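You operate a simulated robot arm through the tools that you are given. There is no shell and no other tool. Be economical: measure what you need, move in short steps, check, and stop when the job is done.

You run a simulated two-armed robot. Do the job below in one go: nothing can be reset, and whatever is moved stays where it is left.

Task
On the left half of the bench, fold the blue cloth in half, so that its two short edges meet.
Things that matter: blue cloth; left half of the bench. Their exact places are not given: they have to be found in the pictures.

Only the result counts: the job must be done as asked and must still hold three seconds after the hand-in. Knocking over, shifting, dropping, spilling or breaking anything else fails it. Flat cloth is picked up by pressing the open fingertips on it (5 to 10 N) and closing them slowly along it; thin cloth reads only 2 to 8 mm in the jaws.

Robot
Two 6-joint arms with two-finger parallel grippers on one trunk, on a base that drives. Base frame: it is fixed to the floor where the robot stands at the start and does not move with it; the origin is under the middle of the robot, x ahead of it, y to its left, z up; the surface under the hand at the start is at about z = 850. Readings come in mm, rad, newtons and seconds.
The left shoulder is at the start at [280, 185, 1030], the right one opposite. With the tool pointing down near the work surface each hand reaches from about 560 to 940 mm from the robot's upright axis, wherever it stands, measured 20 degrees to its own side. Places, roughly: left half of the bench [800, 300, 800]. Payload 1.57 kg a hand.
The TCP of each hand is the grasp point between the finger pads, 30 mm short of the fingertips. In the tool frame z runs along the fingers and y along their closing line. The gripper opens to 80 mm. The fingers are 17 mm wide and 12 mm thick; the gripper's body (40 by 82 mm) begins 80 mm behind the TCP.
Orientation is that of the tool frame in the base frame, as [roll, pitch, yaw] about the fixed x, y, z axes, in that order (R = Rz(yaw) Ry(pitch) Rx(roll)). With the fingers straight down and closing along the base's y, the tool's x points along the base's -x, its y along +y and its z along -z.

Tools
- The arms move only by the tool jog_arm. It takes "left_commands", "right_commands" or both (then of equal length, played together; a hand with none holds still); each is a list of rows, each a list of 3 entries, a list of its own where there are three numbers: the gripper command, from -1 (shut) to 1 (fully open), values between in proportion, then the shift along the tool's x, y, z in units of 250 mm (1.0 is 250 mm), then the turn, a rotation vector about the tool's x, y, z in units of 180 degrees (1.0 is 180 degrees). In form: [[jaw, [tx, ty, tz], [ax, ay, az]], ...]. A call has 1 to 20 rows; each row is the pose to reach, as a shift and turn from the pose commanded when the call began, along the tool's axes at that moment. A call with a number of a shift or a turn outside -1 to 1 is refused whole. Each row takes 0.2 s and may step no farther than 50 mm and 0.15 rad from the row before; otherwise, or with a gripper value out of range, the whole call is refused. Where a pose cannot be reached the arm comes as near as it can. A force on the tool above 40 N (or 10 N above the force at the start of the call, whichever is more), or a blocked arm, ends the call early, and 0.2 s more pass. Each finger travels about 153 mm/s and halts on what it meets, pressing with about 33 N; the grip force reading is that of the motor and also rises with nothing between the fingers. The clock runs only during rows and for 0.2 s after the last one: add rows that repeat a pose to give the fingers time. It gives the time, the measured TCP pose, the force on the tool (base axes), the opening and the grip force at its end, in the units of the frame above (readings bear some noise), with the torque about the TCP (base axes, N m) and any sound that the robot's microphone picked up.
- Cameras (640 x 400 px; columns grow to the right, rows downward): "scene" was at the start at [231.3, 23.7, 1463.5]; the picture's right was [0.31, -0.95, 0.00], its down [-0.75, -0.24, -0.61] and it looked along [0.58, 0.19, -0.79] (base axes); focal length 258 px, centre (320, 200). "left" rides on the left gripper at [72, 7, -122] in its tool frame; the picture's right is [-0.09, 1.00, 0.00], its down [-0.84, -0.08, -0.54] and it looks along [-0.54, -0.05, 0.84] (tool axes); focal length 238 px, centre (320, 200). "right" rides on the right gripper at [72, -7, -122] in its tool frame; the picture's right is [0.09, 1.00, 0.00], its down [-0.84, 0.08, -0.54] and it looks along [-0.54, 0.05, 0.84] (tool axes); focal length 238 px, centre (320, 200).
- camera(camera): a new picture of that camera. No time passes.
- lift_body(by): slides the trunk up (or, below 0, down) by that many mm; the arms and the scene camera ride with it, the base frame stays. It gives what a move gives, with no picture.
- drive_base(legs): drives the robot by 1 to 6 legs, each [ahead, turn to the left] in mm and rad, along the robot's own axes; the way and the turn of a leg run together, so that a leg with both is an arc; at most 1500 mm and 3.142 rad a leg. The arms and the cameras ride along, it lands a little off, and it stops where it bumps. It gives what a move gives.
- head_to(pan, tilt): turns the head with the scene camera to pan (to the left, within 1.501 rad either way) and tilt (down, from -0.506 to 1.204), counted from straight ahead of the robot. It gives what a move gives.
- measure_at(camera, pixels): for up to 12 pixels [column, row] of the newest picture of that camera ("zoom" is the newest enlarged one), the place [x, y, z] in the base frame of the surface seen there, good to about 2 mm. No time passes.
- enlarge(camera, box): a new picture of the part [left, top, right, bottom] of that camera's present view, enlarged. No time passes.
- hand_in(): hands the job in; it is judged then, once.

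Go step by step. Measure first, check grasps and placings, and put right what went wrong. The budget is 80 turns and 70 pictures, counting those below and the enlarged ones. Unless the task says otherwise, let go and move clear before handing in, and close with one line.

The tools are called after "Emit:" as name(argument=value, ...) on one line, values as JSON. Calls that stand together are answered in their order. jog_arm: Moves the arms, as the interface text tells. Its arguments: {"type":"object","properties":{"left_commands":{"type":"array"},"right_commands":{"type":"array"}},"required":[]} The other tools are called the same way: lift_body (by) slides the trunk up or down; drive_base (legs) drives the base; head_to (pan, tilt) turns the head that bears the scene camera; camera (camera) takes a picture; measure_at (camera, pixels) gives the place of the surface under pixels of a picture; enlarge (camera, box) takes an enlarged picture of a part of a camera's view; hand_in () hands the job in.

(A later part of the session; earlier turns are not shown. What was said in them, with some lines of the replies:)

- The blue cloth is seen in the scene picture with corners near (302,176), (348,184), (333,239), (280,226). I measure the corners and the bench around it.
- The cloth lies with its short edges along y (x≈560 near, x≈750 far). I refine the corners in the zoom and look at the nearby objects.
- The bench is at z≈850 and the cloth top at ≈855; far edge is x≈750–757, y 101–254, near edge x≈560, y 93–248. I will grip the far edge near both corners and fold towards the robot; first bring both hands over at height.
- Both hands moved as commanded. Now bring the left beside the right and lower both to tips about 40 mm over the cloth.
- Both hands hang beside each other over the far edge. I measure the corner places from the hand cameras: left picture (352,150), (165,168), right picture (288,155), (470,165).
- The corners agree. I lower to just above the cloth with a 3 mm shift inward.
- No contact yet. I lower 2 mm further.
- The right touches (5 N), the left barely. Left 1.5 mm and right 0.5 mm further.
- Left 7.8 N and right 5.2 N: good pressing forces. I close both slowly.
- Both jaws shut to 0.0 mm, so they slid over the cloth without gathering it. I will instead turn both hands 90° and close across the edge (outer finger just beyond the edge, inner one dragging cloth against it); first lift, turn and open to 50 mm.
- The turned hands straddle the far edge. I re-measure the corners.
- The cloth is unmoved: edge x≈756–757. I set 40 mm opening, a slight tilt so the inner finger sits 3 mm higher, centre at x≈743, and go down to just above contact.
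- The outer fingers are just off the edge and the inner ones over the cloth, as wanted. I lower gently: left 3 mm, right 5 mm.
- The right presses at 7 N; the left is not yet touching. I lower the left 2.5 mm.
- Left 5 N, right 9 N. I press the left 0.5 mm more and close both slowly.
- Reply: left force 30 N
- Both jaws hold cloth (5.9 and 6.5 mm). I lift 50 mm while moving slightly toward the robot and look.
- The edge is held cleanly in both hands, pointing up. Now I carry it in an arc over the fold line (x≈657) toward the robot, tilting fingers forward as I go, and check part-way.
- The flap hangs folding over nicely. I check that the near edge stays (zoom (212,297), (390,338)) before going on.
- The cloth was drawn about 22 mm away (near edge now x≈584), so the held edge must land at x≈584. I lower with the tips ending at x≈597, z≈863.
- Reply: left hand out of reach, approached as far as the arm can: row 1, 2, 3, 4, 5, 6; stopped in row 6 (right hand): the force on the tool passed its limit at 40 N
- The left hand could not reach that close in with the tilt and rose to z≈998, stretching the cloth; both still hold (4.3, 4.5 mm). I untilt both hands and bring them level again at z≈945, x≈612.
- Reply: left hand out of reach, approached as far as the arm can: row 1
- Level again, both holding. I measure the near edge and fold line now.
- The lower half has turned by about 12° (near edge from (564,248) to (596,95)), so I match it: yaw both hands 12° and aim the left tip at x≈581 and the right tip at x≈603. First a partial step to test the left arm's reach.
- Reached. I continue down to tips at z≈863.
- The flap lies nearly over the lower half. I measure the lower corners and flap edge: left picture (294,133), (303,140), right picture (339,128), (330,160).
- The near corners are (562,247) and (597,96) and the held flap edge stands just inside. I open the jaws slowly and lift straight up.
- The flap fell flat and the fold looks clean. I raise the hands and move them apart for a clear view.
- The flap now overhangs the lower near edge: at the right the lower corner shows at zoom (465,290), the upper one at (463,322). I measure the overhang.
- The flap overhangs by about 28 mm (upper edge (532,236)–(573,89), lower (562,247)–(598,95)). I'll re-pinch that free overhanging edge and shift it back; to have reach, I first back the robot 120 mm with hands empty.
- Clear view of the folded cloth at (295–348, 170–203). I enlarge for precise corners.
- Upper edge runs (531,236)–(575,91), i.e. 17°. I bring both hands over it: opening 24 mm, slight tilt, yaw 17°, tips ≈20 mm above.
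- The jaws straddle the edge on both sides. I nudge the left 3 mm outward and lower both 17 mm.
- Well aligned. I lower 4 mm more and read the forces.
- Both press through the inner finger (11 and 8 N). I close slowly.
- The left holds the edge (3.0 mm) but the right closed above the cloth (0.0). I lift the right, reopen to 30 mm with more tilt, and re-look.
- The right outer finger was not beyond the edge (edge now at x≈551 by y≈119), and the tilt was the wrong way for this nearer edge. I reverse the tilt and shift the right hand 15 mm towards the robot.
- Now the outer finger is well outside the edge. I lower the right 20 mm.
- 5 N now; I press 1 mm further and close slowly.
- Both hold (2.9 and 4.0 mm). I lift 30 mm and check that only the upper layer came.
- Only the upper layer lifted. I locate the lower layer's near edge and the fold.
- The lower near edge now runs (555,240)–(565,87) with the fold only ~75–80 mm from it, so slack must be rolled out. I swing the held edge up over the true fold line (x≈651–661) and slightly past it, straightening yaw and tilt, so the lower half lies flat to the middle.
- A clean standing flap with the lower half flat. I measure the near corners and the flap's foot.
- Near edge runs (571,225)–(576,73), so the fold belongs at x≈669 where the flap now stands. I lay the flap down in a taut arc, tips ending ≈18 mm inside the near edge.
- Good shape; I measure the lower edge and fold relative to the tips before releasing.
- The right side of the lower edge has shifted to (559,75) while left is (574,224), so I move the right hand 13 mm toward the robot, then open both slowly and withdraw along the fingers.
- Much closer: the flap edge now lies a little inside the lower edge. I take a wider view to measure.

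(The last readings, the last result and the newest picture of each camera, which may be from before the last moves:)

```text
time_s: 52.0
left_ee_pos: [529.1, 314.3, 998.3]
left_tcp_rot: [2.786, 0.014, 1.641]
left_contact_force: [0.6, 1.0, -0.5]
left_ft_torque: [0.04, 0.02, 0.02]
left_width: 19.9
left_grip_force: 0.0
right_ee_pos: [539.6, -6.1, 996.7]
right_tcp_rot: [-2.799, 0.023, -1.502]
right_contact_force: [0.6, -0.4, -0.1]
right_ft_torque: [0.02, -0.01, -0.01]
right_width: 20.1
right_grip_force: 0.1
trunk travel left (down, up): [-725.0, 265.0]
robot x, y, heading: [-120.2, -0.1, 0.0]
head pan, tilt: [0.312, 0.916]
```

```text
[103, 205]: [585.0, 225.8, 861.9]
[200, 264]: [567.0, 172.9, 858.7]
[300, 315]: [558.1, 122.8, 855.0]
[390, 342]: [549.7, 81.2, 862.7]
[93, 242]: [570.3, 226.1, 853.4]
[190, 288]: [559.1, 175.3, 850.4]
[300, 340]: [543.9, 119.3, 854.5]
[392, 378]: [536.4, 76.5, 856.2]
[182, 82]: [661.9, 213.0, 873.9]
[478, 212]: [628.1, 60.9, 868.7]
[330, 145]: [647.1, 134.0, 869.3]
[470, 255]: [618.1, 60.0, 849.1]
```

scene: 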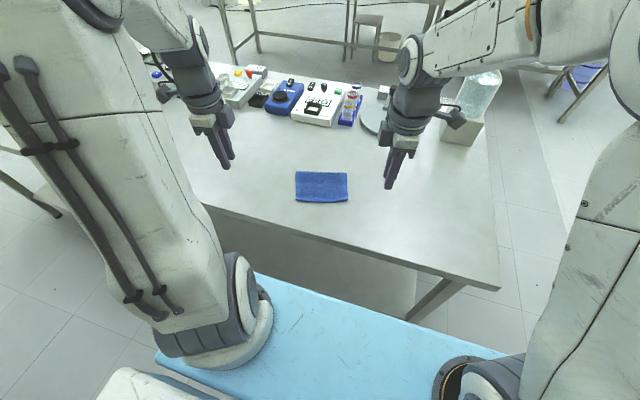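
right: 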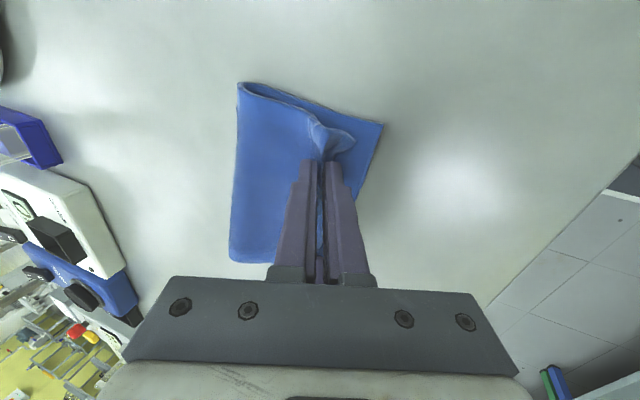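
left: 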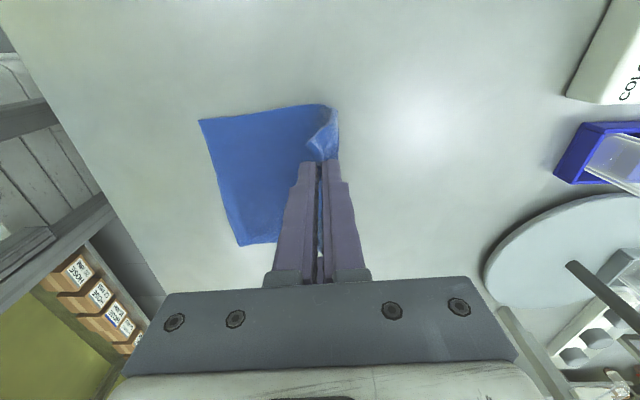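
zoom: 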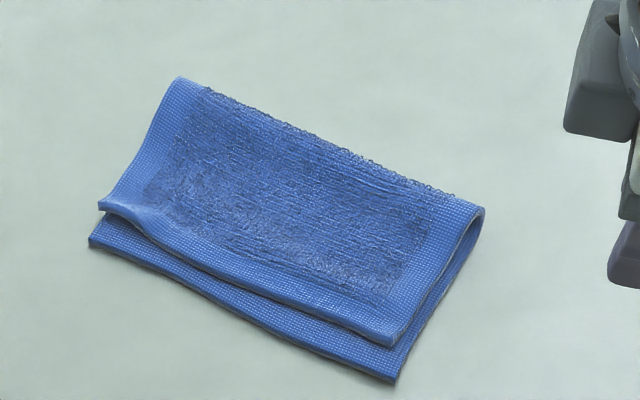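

The flap edge is about 13 mm inside the lower edge all along (e.g. (585,226) vs (570,226), (550,81) vs (536,77)), with a springy fold loop (top z≈870) at (662,213)–(628,61). I will nudge the upper part of the loop toward the robot with closed fingers; first untilt and move the hands away.

Emit:
jog_arm(left_commands=[[-1, [0, 0.094, 0.034], [0.028, 0, 0]], [-1, [0, 0.188, 0.068], [0.056, 0, 0]], [-1, [0, 0.282, 0.102], [0.083, 0, 0]], [-1, [0, 0.376, 0.137], [0.111, 0, 0]], [-1, [0, 0.376, 0.137], [0.111, 0, 0]]], right_commands=[[-1, [0, -0.094, 0.034], [-0.028, 0, 0]], [-1, [0, -0.188, 0.068], [-0.056, 0, 0]], [-1, [0, -0.282, 0.102], [-0.083, 0, 0]], [-1, [0, -0.376, 0.137], [-0.111, 0, 0]], [-1, [0, -0.376, 0.137], [-0.111, 0, 0]]])

```text
time_s: 53.2
left_ee_pos: [630.8, 318.4, 999.4]
left_tcp_rot: [3.138, 0.015, 1.639]
left_contact_force: [-0.2, -1.2, 0.2]
left_ft_torque: [-0.04, 0.03, -0.03]
left_width: 0.0
left_grip_force: 21.1
right_ee_pos: [639.3, -0.4, 994.0]
right_tcp_rot: [3.133, 0.023, -1.502]
right_contact_force: [0.2, -0.3, 0.3]
right_ft_torque: [0.02, 0.02, -0.01]
right_width: 0.1
right_grip_force: 21.6
trunk travel left (down, up): [-725.0, 265.0]
robot x, y, heading: [-119.0, -2.5, 0.004]
head pan, tilt: [0.312, 0.916]
```

Emit:
jog_arm(left_commands=[[-1, [-0.116, 0.033, 0.055], [0, 0, 0.0186]], [-1, [-0.232, 0.066, 0.11], [0, 0, 0.0372]], [-1, [-0.348, 0.098, 0.166], [0, 0, 0.0558]], [-1, [-0.464, 0.131, 0.221], [0, 0, 0.0744]], [-1, [-0.58, 0.164, 0.276], [0, 0, 0.093]], [-1, [-0.58, 0.164, 0.276], [0, 0, 0.093]]], right_commands=[[-1, [-0.067, -0.022, 0.051], [0, 0, 0.0186]], [-1, [-0.134, -0.044, 0.102], [0, 0, 0.0372]], [-1, [-0.202, -0.066, 0.154], [0, 0, 0.0558]], [-1, [-0.269, -0.088, 0.205], [0, 0, 0.0744]], [-1, [-0.336, -0.11, 0.256], [0, 0, 0.093]], [-1, [-0.336, -0.11, 0.256], [0, 0, 0.093]]])

```text
time_s: 54.6
left_ee_pos: [682.1, 177.6, 934.9]
left_tcp_rot: [3.132, 0.011, 1.346]
left_contact_force: [0.3, -0.2, -0.5]
left_ft_torque: [0.0, 0.0, 0.03]
left_width: 0.1
left_grip_force: 21.6
right_ee_pos: [661.1, 88.7, 932.7]
right_tcp_rot: [3.131, 0.023, -1.796]
right_contact_force: [-0.4, 0.1, 0.1]
right_ft_torque: [0.01, 0.02, -0.01]
right_width: 0.0
right_grip_force: 21.1
trunk travel left (down, up): [-725.0, 265.0]
robot x, y, heading: [-122.7, 2.3, -0.003]
head pan, tilt: [0.312, 0.916]
```

Hands stand beyond the fold. I lower to tip z≈861 and push the loop 22 mm toward the robot slowly (about 7 mm past contact), then back off.

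Emit:
jog_arm(left_commands=[[-1, [0, 0, 0.09], [0, 0, 0]], [-1, [0, 0, 0.172], [0, 0, 0]], [-1, [0, -0.03, 0.172], [0, 0, 0]], [-1, [0, -0.05, 0.172], [0, 0, 0]], [-1, [0, -0.06, 0.172], [0, 0, 0]], [-1, [0, -0.07, 0.172], [0, 0, 0]], [-1, [0, -0.08, 0.172], [0, 0, 0]], [-1, [0, -0.088, 0.172], [0, 0, 0]], [-1, [0, -0.088, 0.172], [0, 0, 0]], [-1, [0, -0.04, 0.172], [0, 0, 0]], [-1, [0, 0, 0.172], [0, 0, 0]], [-1, [0, 0, 0.05], [0, 0, 0]]], right_commands=[[-1, [0, 0, 0.09], [0, 0, 0]], [-1, [0, 0, 0.164], [0, 0, 0]], [-1, [0, 0.03, 0.164], [0, 0, 0]], [-1, [0, 0.05, 0.164], [0, 0, 0]], [-1, [0, 0.06, 0.164], [0, 0, 0]], [-1, [0, 0.07, 0.164], [0, 0, 0]], [-1, [0, 0.08, 0.164], [0, 0, 0]], [-1, [0, 0.088, 0.164], [0, 0, 0]], [-1, [0, 0.088, 0.164], [0, 0, 0]], [-1, [0, 0.04, 0.164], [0, 0, 0]], [-1, [0, 0, 0.164], [0, 0, 0]], [-1, [0, 0, 0.05], [0, 0, 0]]])

Emit:
enlarge(camera="scene", box=[290, 145, 386, 215])

```text
time_s: 57.2
left_ee_pos: [681.4, 177.2, 919.8]
left_tcp_rot: [3.135, 0.012, 1.349]
left_contact_force: [0.4, -0.1, -0.4]
left_ft_torque: [-0.01, 0.02, 0.0]
left_width: 0.0
left_grip_force: 21.6
right_ee_pos: [659.8, 87.8, 919.7]
right_tcp_rot: [3.131, 0.02, -1.793]
right_contact_force: [0.3, 0.0, 0.7]
right_ft_torque: [0.0, 0.04, 0.0]
right_width: 0.0
right_grip_force: 21.2
trunk travel left (down, up): [-725.0, 265.0]
robot x, y, heading: [-122.4, -4.3, -0.002]
head pan, tilt: [0.312, 0.916]
```

```text
5.71 times, centred on (338, 180) of scene
```

zoom: 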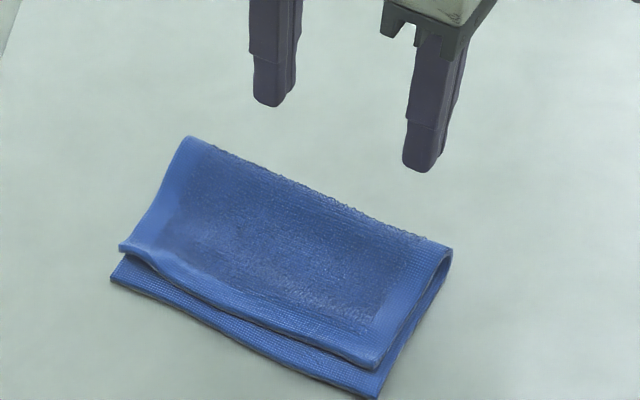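

Emit:
measure_at(camera="zoom", pixels=[[123, 247], [210, 302], [290, 338], [373, 366], [115, 279], [200, 322], [280, 362], [373, 394], [192, 142], [446, 252], [320, 190]])

```text
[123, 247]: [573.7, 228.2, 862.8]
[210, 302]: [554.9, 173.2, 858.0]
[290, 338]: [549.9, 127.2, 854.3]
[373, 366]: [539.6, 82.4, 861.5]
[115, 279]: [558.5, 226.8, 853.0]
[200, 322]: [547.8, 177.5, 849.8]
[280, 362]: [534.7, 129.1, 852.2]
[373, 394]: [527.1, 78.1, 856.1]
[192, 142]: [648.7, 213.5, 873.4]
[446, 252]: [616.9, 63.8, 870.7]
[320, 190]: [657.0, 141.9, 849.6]
```

The push moved the whole cloth rigidly (gap still ~13 mm), so the lower layer must be pinned. I bring the left hand, opened wide along the edge, over the exposed lower strip to pin it, and the right, closed and leaning away, over the flap to drag it.

Emit:
jog_arm(left_commands=[[-1, [0, 0, -0.16], [0, 0, -0.042]], [-1, [0, 0, -0.3], [0, 0, -0.084]], [-1, [-0.04, -0.1, -0.36], [0, 0, -0.126]], [-1, [-0.09, -0.22, -0.36], [0, 0, -0.168]], [-1, [-0.14, -0.34, -0.36], [0, 0, -0.21]], [-1, [-0.18, -0.44, -0.36], [0, 0, -0.252]], [-1, [-0.22, -0.532, -0.36], [0, 0, -0.294]], [-1, [-0.22, -0.532, -0.36], [0, 0, -0.336]], [-1, [-0.22, -0.532, -0.36], [0, 0, -0.378]], [0, [-0.22, -0.532, -0.36], [0, 0, -0.42]], [1, [-0.22, -0.532, -0.36], [0, 0, -0.462]], [1, [-0.22, -0.532, -0.26], [0, 0, -0.5045]], [1, [-0.22, -0.532, -0.16], [0, 0, -0.5045]], [1, [-0.22, -0.532, -0.1], [0, 0, -0.5045]]], right_commands=[[-1, [0, 0, -0.05], [0, 0, 0]], [-1, [0, 0, -0.05], [-0.035, 0, 0]], [-1, [0, 0, -0.05], [-0.07, 0, 0]], [-1, [0, 0, -0.05], [-0.105, 0, 0]], [-1, [0, 0, -0.05], [-0.139, 0, 0]], [-1, [0, 0, -0.05], [-0.139, 0, 0]], [-1, [0, 0, -0.05], [-0.139, 0, 0]], [-1, [-0.05, 0.067, -0.05], [-0.139, 0, 0]], [-1, [-0.1, 0.134, -0.05], [-0.139, 0, 0]], [-1, [-0.152, 0.202, -0.05], [-0.139, 0, 0]], [-1, [-0.152, 0.202, -0.05], [-0.139, 0, 0]], [-1, [-0.152, 0.202, -0.05], [-0.139, 0, 0]], [-1, [-0.152, 0.202, -0.05], [-0.139, 0, 0]], [-1, [-0.152, 0.202, -0.05], [-0.139, 0, 0]]])

Emit:
camera(camera="left")

```text
time_s: 60.2
left_ee_pos: [539.6, 151.7, 945.0]
left_tcp_rot: [-3.13, 0.01, 2.937]
left_contact_force: [0.0, -0.2, 0.2]
left_ft_torque: [0.01, -0.01, 0.0]
left_width: 80.3
left_grip_force: 0.1
right_ee_pos: [613.4, 132.3, 934.4]
right_tcp_rot: [2.694, 0.02, -1.793]
right_contact_force: [-0.8, -0.7, -0.5]
right_ft_torque: [-0.02, 0.04, 0.0]
right_width: 0.0
right_grip_force: 22.2
right hand out of reach, approached as far as the arm can: row 4, 5, 6, 7, 8, 9, 10, 11, 12, 13, 14
trunk travel left (down, up): [-725.0, 265.0]
robot x, y, heading: [-123.6, 1.2, 0.004]
head pan, tilt: [0.312, 0.916]
```

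```text
10 pictures are left
```

left: 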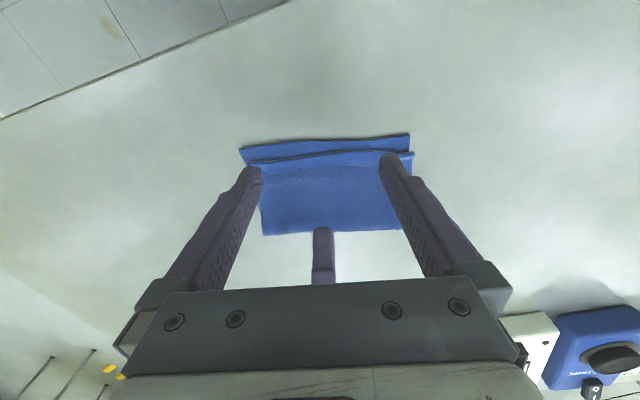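

Good view: the strip of lower layer shows between rows ~140 and ~157. I measure edges here, and reduce the right hand's lean, which was beyond reach.

Emit:
measure_at(camera="left", pixels=[[243, 151], [285, 143], [330, 140], [370, 138], [406, 136], [249, 163], [290, 158], [330, 154], [370, 152], [408, 155], [265, 232], [398, 228]])

Emit:
jog_arm(right_commands=[[-1, [0, 0, 0], [0.035, 0, 0]], [-1, [0, 0, 0], [0.07, 0, 0]], [-1, [0, 0, 0], [0.07, 0, 0]]])

```text
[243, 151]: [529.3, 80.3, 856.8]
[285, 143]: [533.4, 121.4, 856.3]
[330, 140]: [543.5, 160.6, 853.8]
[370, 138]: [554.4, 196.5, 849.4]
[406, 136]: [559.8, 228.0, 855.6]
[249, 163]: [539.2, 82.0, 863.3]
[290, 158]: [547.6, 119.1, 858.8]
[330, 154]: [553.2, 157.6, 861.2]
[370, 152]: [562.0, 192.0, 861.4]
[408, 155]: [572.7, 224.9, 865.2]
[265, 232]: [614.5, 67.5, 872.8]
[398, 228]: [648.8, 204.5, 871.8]
```

```text
time_s: 61.0
left_ee_pos: [538.6, 152.4, 946.0]
left_tcp_rot: [-3.131, 0.009, 2.934]
left_contact_force: [-1.0, -0.2, 0.6]
left_ft_torque: [0.0, -0.01, 0.03]
left_width: 80.1
left_grip_force: 0.1
right_ee_pos: [614.4, 132.4, 934.1]
right_tcp_rot: [2.916, 0.021, -1.791]
right_contact_force: [0.6, 0.2, -0.8]
right_ft_torque: [0.01, -0.01, 0.0]
right_width: 0.2
right_grip_force: 21.4
trunk travel left (down, up): [-725.0, 265.0]
robot x, y, heading: [-124.8, 2.9, 0.004]
head pan, tilt: [0.312, 0.916]
```

The gap is 10–14 mm. I lower the left pinning hand onto the strip and the right to just above the flap.

Emit:
jog_arm(left_commands=[[1, [0, 0, 0.08], [0, 0, 0]], [1, [0, 0, 0.16], [0, 0, 0]], [1, [0, 0, 0.22], [0, 0, 0]], [1, [0, 0, 0.236], [0, 0, 0]], [1, [0, 0, 0.246], [0, 0, 0]], [1, [0, 0, 0.246], [0, 0, 0]]], right_commands=[[-1, [0, 0, 0.04], [0, 0, 0]], [-1, [0, 0, 0.08], [0, 0, 0]], [-1, [0, 0, 0.12], [0, 0, 0]], [-1, [0, 0, 0.14], [0, 0, 0]], [-1, [0, 0, 0.14], [0, 0, 0]], [-1, [0, 0, 0.14], [0, 0, 0]]])

```text
time_s: 62.4
left_ee_pos: [539.3, 152.1, 884.6]
left_tcp_rot: [-3.131, 0.008, 2.936]
left_contact_force: [1.3, -0.3, 1.2]
left_ft_torque: [0.05, -0.07, -0.01]
left_width: 79.9
left_grip_force: 0.0
right_ee_pos: [605.3, 135.8, 900.2]
right_tcp_rot: [2.914, 0.02, -1.793]
right_contact_force: [-0.7, 0.0, -0.4]
right_ft_torque: [0.02, -0.02, -0.01]
right_width: 0.0
right_grip_force: 21.4
trunk travel left (down, up): [-725.0, 265.0]
robot x, y, heading: [-124.0, -3.1, 0.006]
head pan, tilt: [0.312, 0.916]
```

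Emit:
jog_arm(left_commands=[[1, [0, 0, 0.004], [0, 0, 0]], [1, [0, 0, 0.008], [0, 0, 0]], [1, [0, 0, 0.011], [0, 0, 0]], [1, [0, 0, 0.011], [0, 0, 0]]], right_commands=[[-1, [0, 0, 0.02], [0, 0, 0]], [-1, [0, 0, 0.03], [0, 0, 0]], [-1, [0, 0, 0.04], [0, 0, 0]], [-1, [0, 0, 0.04], [0, 0, 0]]])

```text
time_s: 63.4
left_ee_pos: [539.9, 152.1, 882.8]
left_tcp_rot: [-3.129, 0.012, 2.934]
left_contact_force: [-3.3, 0.1, 22.2]
left_ft_torque: [0.83, -0.2, 0.11]
left_width: 79.7
left_grip_force: 0.1
right_ee_pos: [603.3, 137.0, 890.7]
right_tcp_rot: [2.916, 0.02, -1.791]
right_contact_force: [-0.1, -0.2, 0.3]
right_ft_torque: [0.03, -0.02, 0.0]
right_width: 0.0
right_grip_force: 21.0
trunk travel left (down, up): [-725.0, 265.0]
robot x, y, heading: [-124.4, -2.9, 0.003]
head pan, tilt: [0.312, 0.916]
```

Left pins with 22 N, mostly by one finger; I level it slightly. The right is just above; lower 2.5 mm more.

Emit:
jog_arm(left_commands=[[1, [0, 0, 0], [-0.003, 0, 0]], [1, [0, 0, 0], [-0.005, 0, 0]], [1, [0, 0, 0], [-0.005, 0, 0]]], right_commands=[[-1, [0, 0, 0.005], [0, 0, 0]], [-1, [0, 0, 0.01], [0, 0, 0]], [-1, [0, 0, 0.01], [0, 0, 0]]])

```text
time_s: 64.2
left_ee_pos: [539.5, 151.7, 882.3]
left_tcp_rot: [3.137, 0.009, 2.935]
left_contact_force: [-2.1, -2.2, 22.3]
left_ft_torque: [-0.54, 0.04, -0.06]
left_width: 80.1
left_grip_force: 0.1
right_ee_pos: [601.6, 135.6, 888.2]
right_tcp_rot: [2.916, 0.02, -1.792]
right_contact_force: [0.2, 0.2, 1.6]
right_ft_torque: [-0.01, -0.03, -0.03]
right_width: 0.1
right_grip_force: 21.2
trunk travel left (down, up): [-725.0, 265.0]
robot x, y, heading: [-123.4, 1.4, 0.001]
head pan, tilt: [0.312, 0.916]
```

Both pin fingers bear now. I press the right a little more and drag the flap 14 mm toward the robot, then lift the right straight up.

Emit:
jog_arm(right_commands=[[-1, [0, 0, 0.006], [0, 0, 0]], [-1, [0, 0.009, 0.008], [0, 0, 0]], [-1, [0, 0.018, 0.01], [0, 0, 0]], [-1, [0, 0.027, 0.012], [0, 0, 0]], [-1, [0, 0.036, 0.014], [0, 0, 0]], [-1, [0, 0.045, 0.016], [0, 0, 0]], [-1, [0, 0.0545, 0.0186], [0, 0, 0]], [-1, [0, 0.0545, 0.0186], [0, 0, 0]]])

Emit:
camera(camera="left")

```text
time_s: 65.2
left_ee_pos: [537.9, 152.4, 882.2]
left_tcp_rot: [3.138, 0.007, 2.932]
left_contact_force: [-4.3, -0.4, 13.1]
left_ft_torque: [-0.24, -0.33, -0.13]
left_width: 79.8
left_grip_force: 0.0
right_ee_pos: [600.5, 137.1, 886.7]
right_tcp_rot: [2.924, 0.023, -1.797]
right_contact_force: [3.8, -0.1, 2.2]
right_ft_torque: [-0.01, 0.3, 0.07]
right_width: 0.0
right_grip_force: 21.5
trunk travel left (down, up): [-725.0, 265.0]
robot x, y, heading: [-119.6, 1.0, -0.004]
head pan, tilt: [0.312, 0.916]
stopped in row 4 (left hand): the force on the tool passed its limit at 43 N (the readings are from after the stop); the commanded pose is now the measured one
```

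```text
9 pictures are left
```

left: 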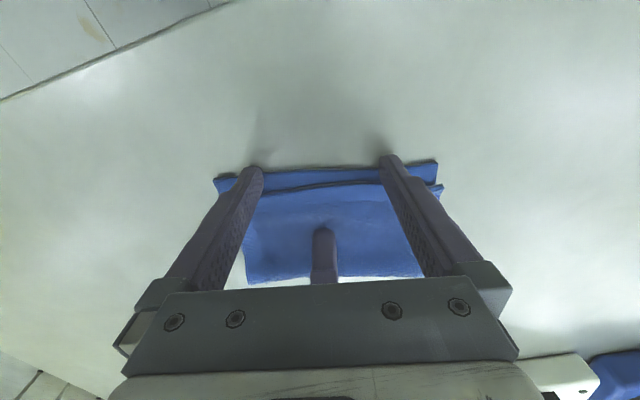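

The two wrists touched (opposite ±4 N). I lift the right, shift it 18 mm farther off toward the fold and lower it again there.

Emit:
jog_arm(right_commands=[[-1, [0, 0.009, -0.039], [0, 0, 0]], [-1, [0, -0.03, -0.048], [0, 0, 0]], [-1, [0, -0.061, -0.055], [0, 0, 0]], [-1, [0, -0.066, -0.035], [0, 0, 0]], [-1, [0, -0.07, -0.018], [0, 0, 0]], [-1, [0, -0.07, -0.012], [0, 0, 0]], [-1, [0, -0.07, -0.012], [0, 0, 0]]])

```text
time_s: 66.8
left_ee_pos: [538.5, 151.4, 882.8]
left_tcp_rot: [3.136, 0.007, 2.933]
left_contact_force: [-0.3, 0.3, 16.7]
left_ft_torque: [-0.29, -0.05, -0.01]
left_width: 79.8
left_grip_force: 0.0
right_ee_pos: [617.7, 133.2, 886.6]
right_tcp_rot: [2.924, 0.025, -1.795]
right_contact_force: [0.7, -2.6, 8.7]
right_ft_torque: [-0.07, -0.02, 0.01]
right_width: 0.4
right_grip_force: 21.6
trunk travel left (down, up): [-725.0, 265.0]
robot x, y, heading: [-124.3, 2.0, 0.004]
head pan, tilt: [0.312, 0.916]
```

Right presses 8.7 N, left pins 16.7 N. I drag 13 mm toward the robot and look.

Emit:
jog_arm(right_commands=[[-1, [0, 0.008, 0.001], [0, 0, 0]], [-1, [0, 0.017, 0.003], [0, 0, 0]], [-1, [0, 0.025, 0.005], [0, 0, 0]], [-1, [0, 0.034, 0.007], [0, 0, 0]], [-1, [0, 0.042, 0.008], [0, 0, 0]], [-1, [0, 0.05, 0.0095], [0, 0, 0]], [-1, [0, 0.05, 0.0095], [0, 0, 0]]])

Emit:
camera(camera="left")

```text
time_s: 68.4
left_ee_pos: [537.9, 152.0, 882.5]
left_tcp_rot: [3.138, 0.006, 2.932]
left_contact_force: [1.1, -1.2, 19.0]
left_ft_torque: [-0.38, -0.08, 0.04]
left_width: 79.9
left_grip_force: 0.0
right_ee_pos: [604.2, 135.4, 886.4]
right_tcp_rot: [2.922, 0.023, -1.796]
right_contact_force: [1.8, -0.8, 6.2]
right_ft_torque: [-0.02, -0.08, 0.03]
right_width: 0.0
right_grip_force: 21.3
trunk travel left (down, up): [-725.0, 265.0]
robot x, y, heading: [-126.2, -0.2, 0.002]
head pan, tilt: [0.312, 0.916]
```

```text
8 pictures are left
```

left: 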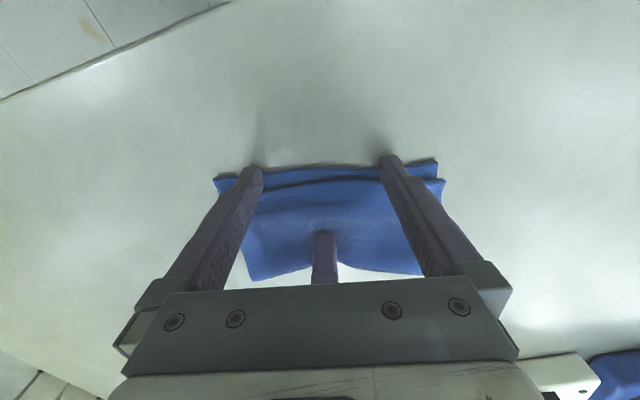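

The flap advanced: the visible strip got narrower. I measure it.

Emit:
measure_at(camera="left", pixels=[[216, 180], [320, 169], [360, 168], [434, 163], [268, 192], [320, 183], [360, 180], [440, 182], [300, 170], [300, 186], [255, 275], [415, 270]])

```text
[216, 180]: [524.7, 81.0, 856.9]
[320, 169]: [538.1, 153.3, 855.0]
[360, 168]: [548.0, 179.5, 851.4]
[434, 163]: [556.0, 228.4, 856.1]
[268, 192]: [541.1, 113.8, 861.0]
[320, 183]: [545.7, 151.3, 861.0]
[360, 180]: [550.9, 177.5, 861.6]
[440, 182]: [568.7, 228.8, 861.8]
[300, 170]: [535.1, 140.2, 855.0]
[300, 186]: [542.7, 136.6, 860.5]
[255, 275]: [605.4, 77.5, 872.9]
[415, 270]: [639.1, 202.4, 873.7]
```

Gap now ~4–9 mm mid-edge, ~12 mm at the left corner. I repeat the drag stroke on the right and left parts of the flap.

Emit:
jog_arm(right_commands=[[-1, [0, 0.009, -0.039], [0, 0, 0]], [-1, [0.08, -0.02, -0.045], [0, 0, 0]], [-1, [0.16, -0.042, -0.051], [0, 0, 0]], [-1, [0.16, -0.047, -0.03], [0, 0, 0]], [-1, [0.16, -0.051, -0.01], [0, 0, 0]], [-1, [0.16, -0.038, -0.007], [0, 0, 0]], [-1, [0.16, -0.024, -0.004], [0, 0, 0]], [-1, [0.16, -0.01, 0], [0, 0, 0]], [-1, [0.16, 0.004, 0.003], [0, 0, 0]], [-1, [0.16, 0.013, -0.036], [0, 0, 0]], [-1, [0.05, -0.01, -0.045], [0, 0, 0]], [-1, [-0.06, -0.03, -0.05], [0, 0, 0]], [-1, [-0.16, -0.042, -0.051], [0, 0, 0]], [-1, [-0.16, -0.047, -0.03], [0, 0, 0]], [-1, [-0.16, -0.051, -0.01], [0, 0, 0]], [-1, [-0.16, -0.038, -0.007], [0, 0, 0]], [-1, [-0.16, -0.024, -0.004], [0, 0, 0]], [-1, [-0.16, -0.01, 0], [0, 0, 0]], [-1, [-0.16, 0.004, 0.003], [0, 0, 0]], [-1, [-0.16, 0.013, -0.036], [0, 0, 0]]])

Emit:
camera(camera="left")

```text
time_s: 72.6
left_ee_pos: [538.7, 151.5, 881.6]
left_tcp_rot: [3.139, 0.006, 2.932]
left_contact_force: [2.1, 0.1, 22.4]
left_ft_torque: [-0.42, -0.08, 0.08]
left_width: 80.1
left_grip_force: 0.0
right_ee_pos: [611.4, 175.3, 895.5]
right_tcp_rot: [2.921, 0.022, -1.793]
right_contact_force: [0.2, 0.3, 0.6]
right_ft_torque: [0.0, 0.01, 0.0]
right_width: 0.3
right_grip_force: 21.3
trunk travel left (down, up): [-725.0, 265.0]
robot x, y, heading: [-125.9, -0.6, -0.001]
head pan, tilt: [0.312, 0.916]
```

```text
7 pictures are left
```

left: 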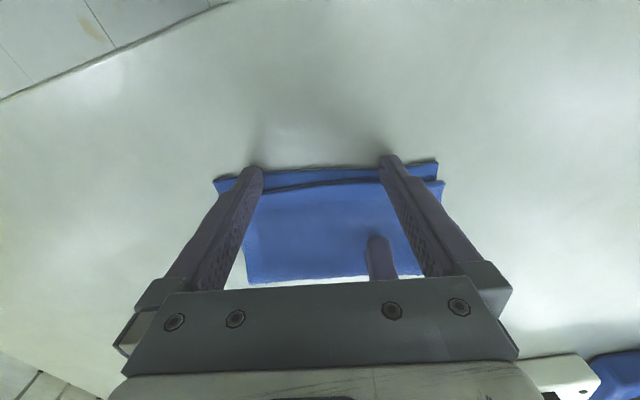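

Emit:
measure_at(camera="left", pixels=[[216, 180], [320, 169], [360, 168], [434, 163], [268, 191], [320, 184], [360, 180], [440, 183], [345, 168], [345, 182]])

```text
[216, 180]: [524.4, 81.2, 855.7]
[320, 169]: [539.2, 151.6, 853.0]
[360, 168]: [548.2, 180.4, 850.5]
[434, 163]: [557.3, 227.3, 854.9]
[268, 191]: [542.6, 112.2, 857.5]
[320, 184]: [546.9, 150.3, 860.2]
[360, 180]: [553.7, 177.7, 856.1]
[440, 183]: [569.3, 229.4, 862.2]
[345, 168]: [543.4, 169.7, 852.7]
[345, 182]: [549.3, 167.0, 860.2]
```

The gap is now about 7–11 mm along the edge (12 at the left corner). One more, firmer and longer set of strokes.

Emit:
jog_arm(right_commands=[[-1, [0, -0.073, -0.019], [0, 0, 0]], [-1, [0, -0.079, 0.029], [0, 0, 0]], [-1, [0, -0.056, 0.034], [0, 0, 0]], [-1, [0, -0.032, 0.04], [0, 0, 0]], [-1, [0, -0.009, 0.045], [0, 0, 0]], [-1, [0, -0.009, 0.045], [0, 0, 0]], [-1, [0, 0, 0], [0, 0, 0]], [-1, [0.16, -0.073, -0.019], [0, 0, 0]], [-1, [0.16, -0.079, 0.029], [0, 0, 0]], [-1, [0.16, -0.056, 0.034], [0, 0, 0]], [-1, [0.16, -0.032, 0.04], [0, 0, 0]], [-1, [0.16, -0.009, 0.045], [0, 0, 0]], [-1, [0.16, 0, 0], [0, 0, 0]], [-1, [0.32, -0.073, -0.019], [0, 0, 0]], [-1, [0.32, -0.079, 0.029], [0, 0, 0]], [-1, [0.32, -0.056, 0.034], [0, 0, 0]], [-1, [0.32, -0.032, 0.04], [0, 0, 0]], [-1, [0.32, -0.009, 0.045], [0, 0, 0]], [-1, [0.32, -0.009, 0.045], [0, 0, 0]], [-1, [0.32, 0, 0], [0, 0, 0]]])

Emit:
camera(camera="left")

```text
time_s: 76.8
left_ee_pos: [538.2, 152.6, 882.1]
left_tcp_rot: [3.139, 0.006, 2.932]
left_contact_force: [-1.3, -1.5, 24.4]
left_ft_torque: [-0.47, -0.01, -0.06]
left_width: 80.0
left_grip_force: 0.1
right_ee_pos: [592.2, 96.2, 892.3]
right_tcp_rot: [2.916, 0.019, -1.796]
right_contact_force: [-0.1, 0.7, -0.8]
right_ft_torque: [-0.01, 0.01, -0.01]
right_width: 0.0
right_grip_force: 21.2
trunk travel left (down, up): [-725.0, 265.0]
robot x, y, heading: [-127.1, 0.7, 0.007]
head pan, tilt: [0.312, 0.916]
```

```text
6 pictures are left
```

left: 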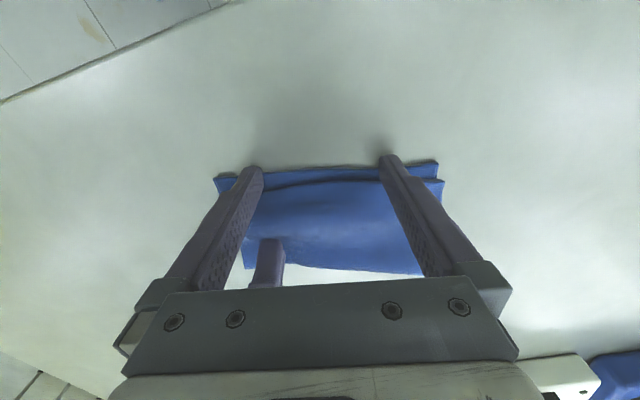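

The strip narrowed again, and the upper layer stays put. I withdraw the right hand first, then lift the left straight up and away.

Emit:
jog_arm(left_commands=[[1, [0, 0, 0], [0, 0, 0]], [1, [0, 0, 0], [0, 0, 0]], [1, [0, 0, 0], [0, 0, 0]], [1, [0, 0, 0], [0, 0, 0]], [1, [0, 0, -0.02], [0, 0, 0]], [1, [0, 0, -0.08], [0, 0, 0]], [1, [0, 0, -0.2], [0, 0, 0]], [1, [0, 0, -0.36], [0, 0, 0]], [1, [0, 0.12, -0.5], [0, 0, 0]], [1, [0, 0.3, -0.55], [0, 0, 0]], [1, [0, 0.48, -0.6], [0, 0, 0]]], right_commands=[[-1, [0, 0, -0.1], [0, 0, 0]], [-1, [0.05, 0, -0.25], [0, 0, 0]], [-1, [0.2, 0, -0.35], [0, 0, 0]], [-1, [0.38, 0, -0.4], [0, 0, 0]], [-1, [0.5, 0, -0.4], [0, 0, 0]], [-1, [0.5, 0, -0.4], [0, 0, 0]], [-1, [0.5, 0, -0.4], [0, 0, 0]], [-1, [0.5, 0, -0.4], [0, 0, 0]], [-1, [0.5, 0, -0.4], [0, 0, 0]], [-1, [0.5, 0, -0.4], [0, 0, 0]], [-1, [0.5, 0, -0.4], [0, 0, 0]]])

Emit:
enlarge(camera="scene", box=[290, 145, 386, 215])

```text
time_s: 79.2
left_ee_pos: [563.2, 266.4, 1030.8]
left_tcp_rot: [3.137, 0.005, 2.933]
left_contact_force: [0.4, -0.1, 0.0]
left_ft_torque: [-0.01, 0.04, 0.02]
left_width: 80.0
left_grip_force: 0.1
right_ee_pos: [586.8, -32.2, 989.0]
right_tcp_rot: [2.92, 0.024, -1.796]
right_contact_force: [-0.4, 0.0, 0.0]
right_ft_torque: [0.0, -0.02, -0.01]
right_width: 0.0
right_grip_force: 21.1
trunk travel left (down, up): [-725.0, 265.0]
robot x, y, heading: [-123.1, -2.3, 0.007]
head pan, tilt: [0.312, 0.916]
```

```text
5.71 times, centred on (338, 180) of scene
```

zoom: 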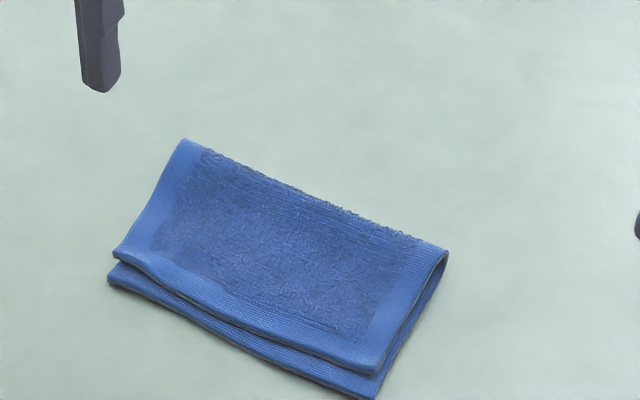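

Emit:
measure_at(camera="zoom", pixels=[[118, 252], [200, 305], [290, 347], [370, 371], [112, 279], [195, 326], [280, 366], [368, 395], [188, 145], [442, 253]])

```text
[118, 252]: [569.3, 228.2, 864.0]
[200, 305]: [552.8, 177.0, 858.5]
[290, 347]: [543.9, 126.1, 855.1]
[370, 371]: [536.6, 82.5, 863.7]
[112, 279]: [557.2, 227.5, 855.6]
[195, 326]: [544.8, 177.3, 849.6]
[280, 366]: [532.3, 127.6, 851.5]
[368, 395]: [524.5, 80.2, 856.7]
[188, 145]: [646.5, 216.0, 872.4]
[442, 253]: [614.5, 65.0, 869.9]
```

The short edges now lie 8–12 mm apart along their whole length and side to side within about 2 mm. The cloth is at rest at y≈65–228, on the left half of the bench. Both hands are empty and clear, so I hand in.

Emit:
hand_in()

```text
The job is handed in.
```

I folded the blue cloth in half on the left half of the bench and handed the job in, but its two short edges don't quite meet: the upper one stops 8–12 mm short of the lower one.
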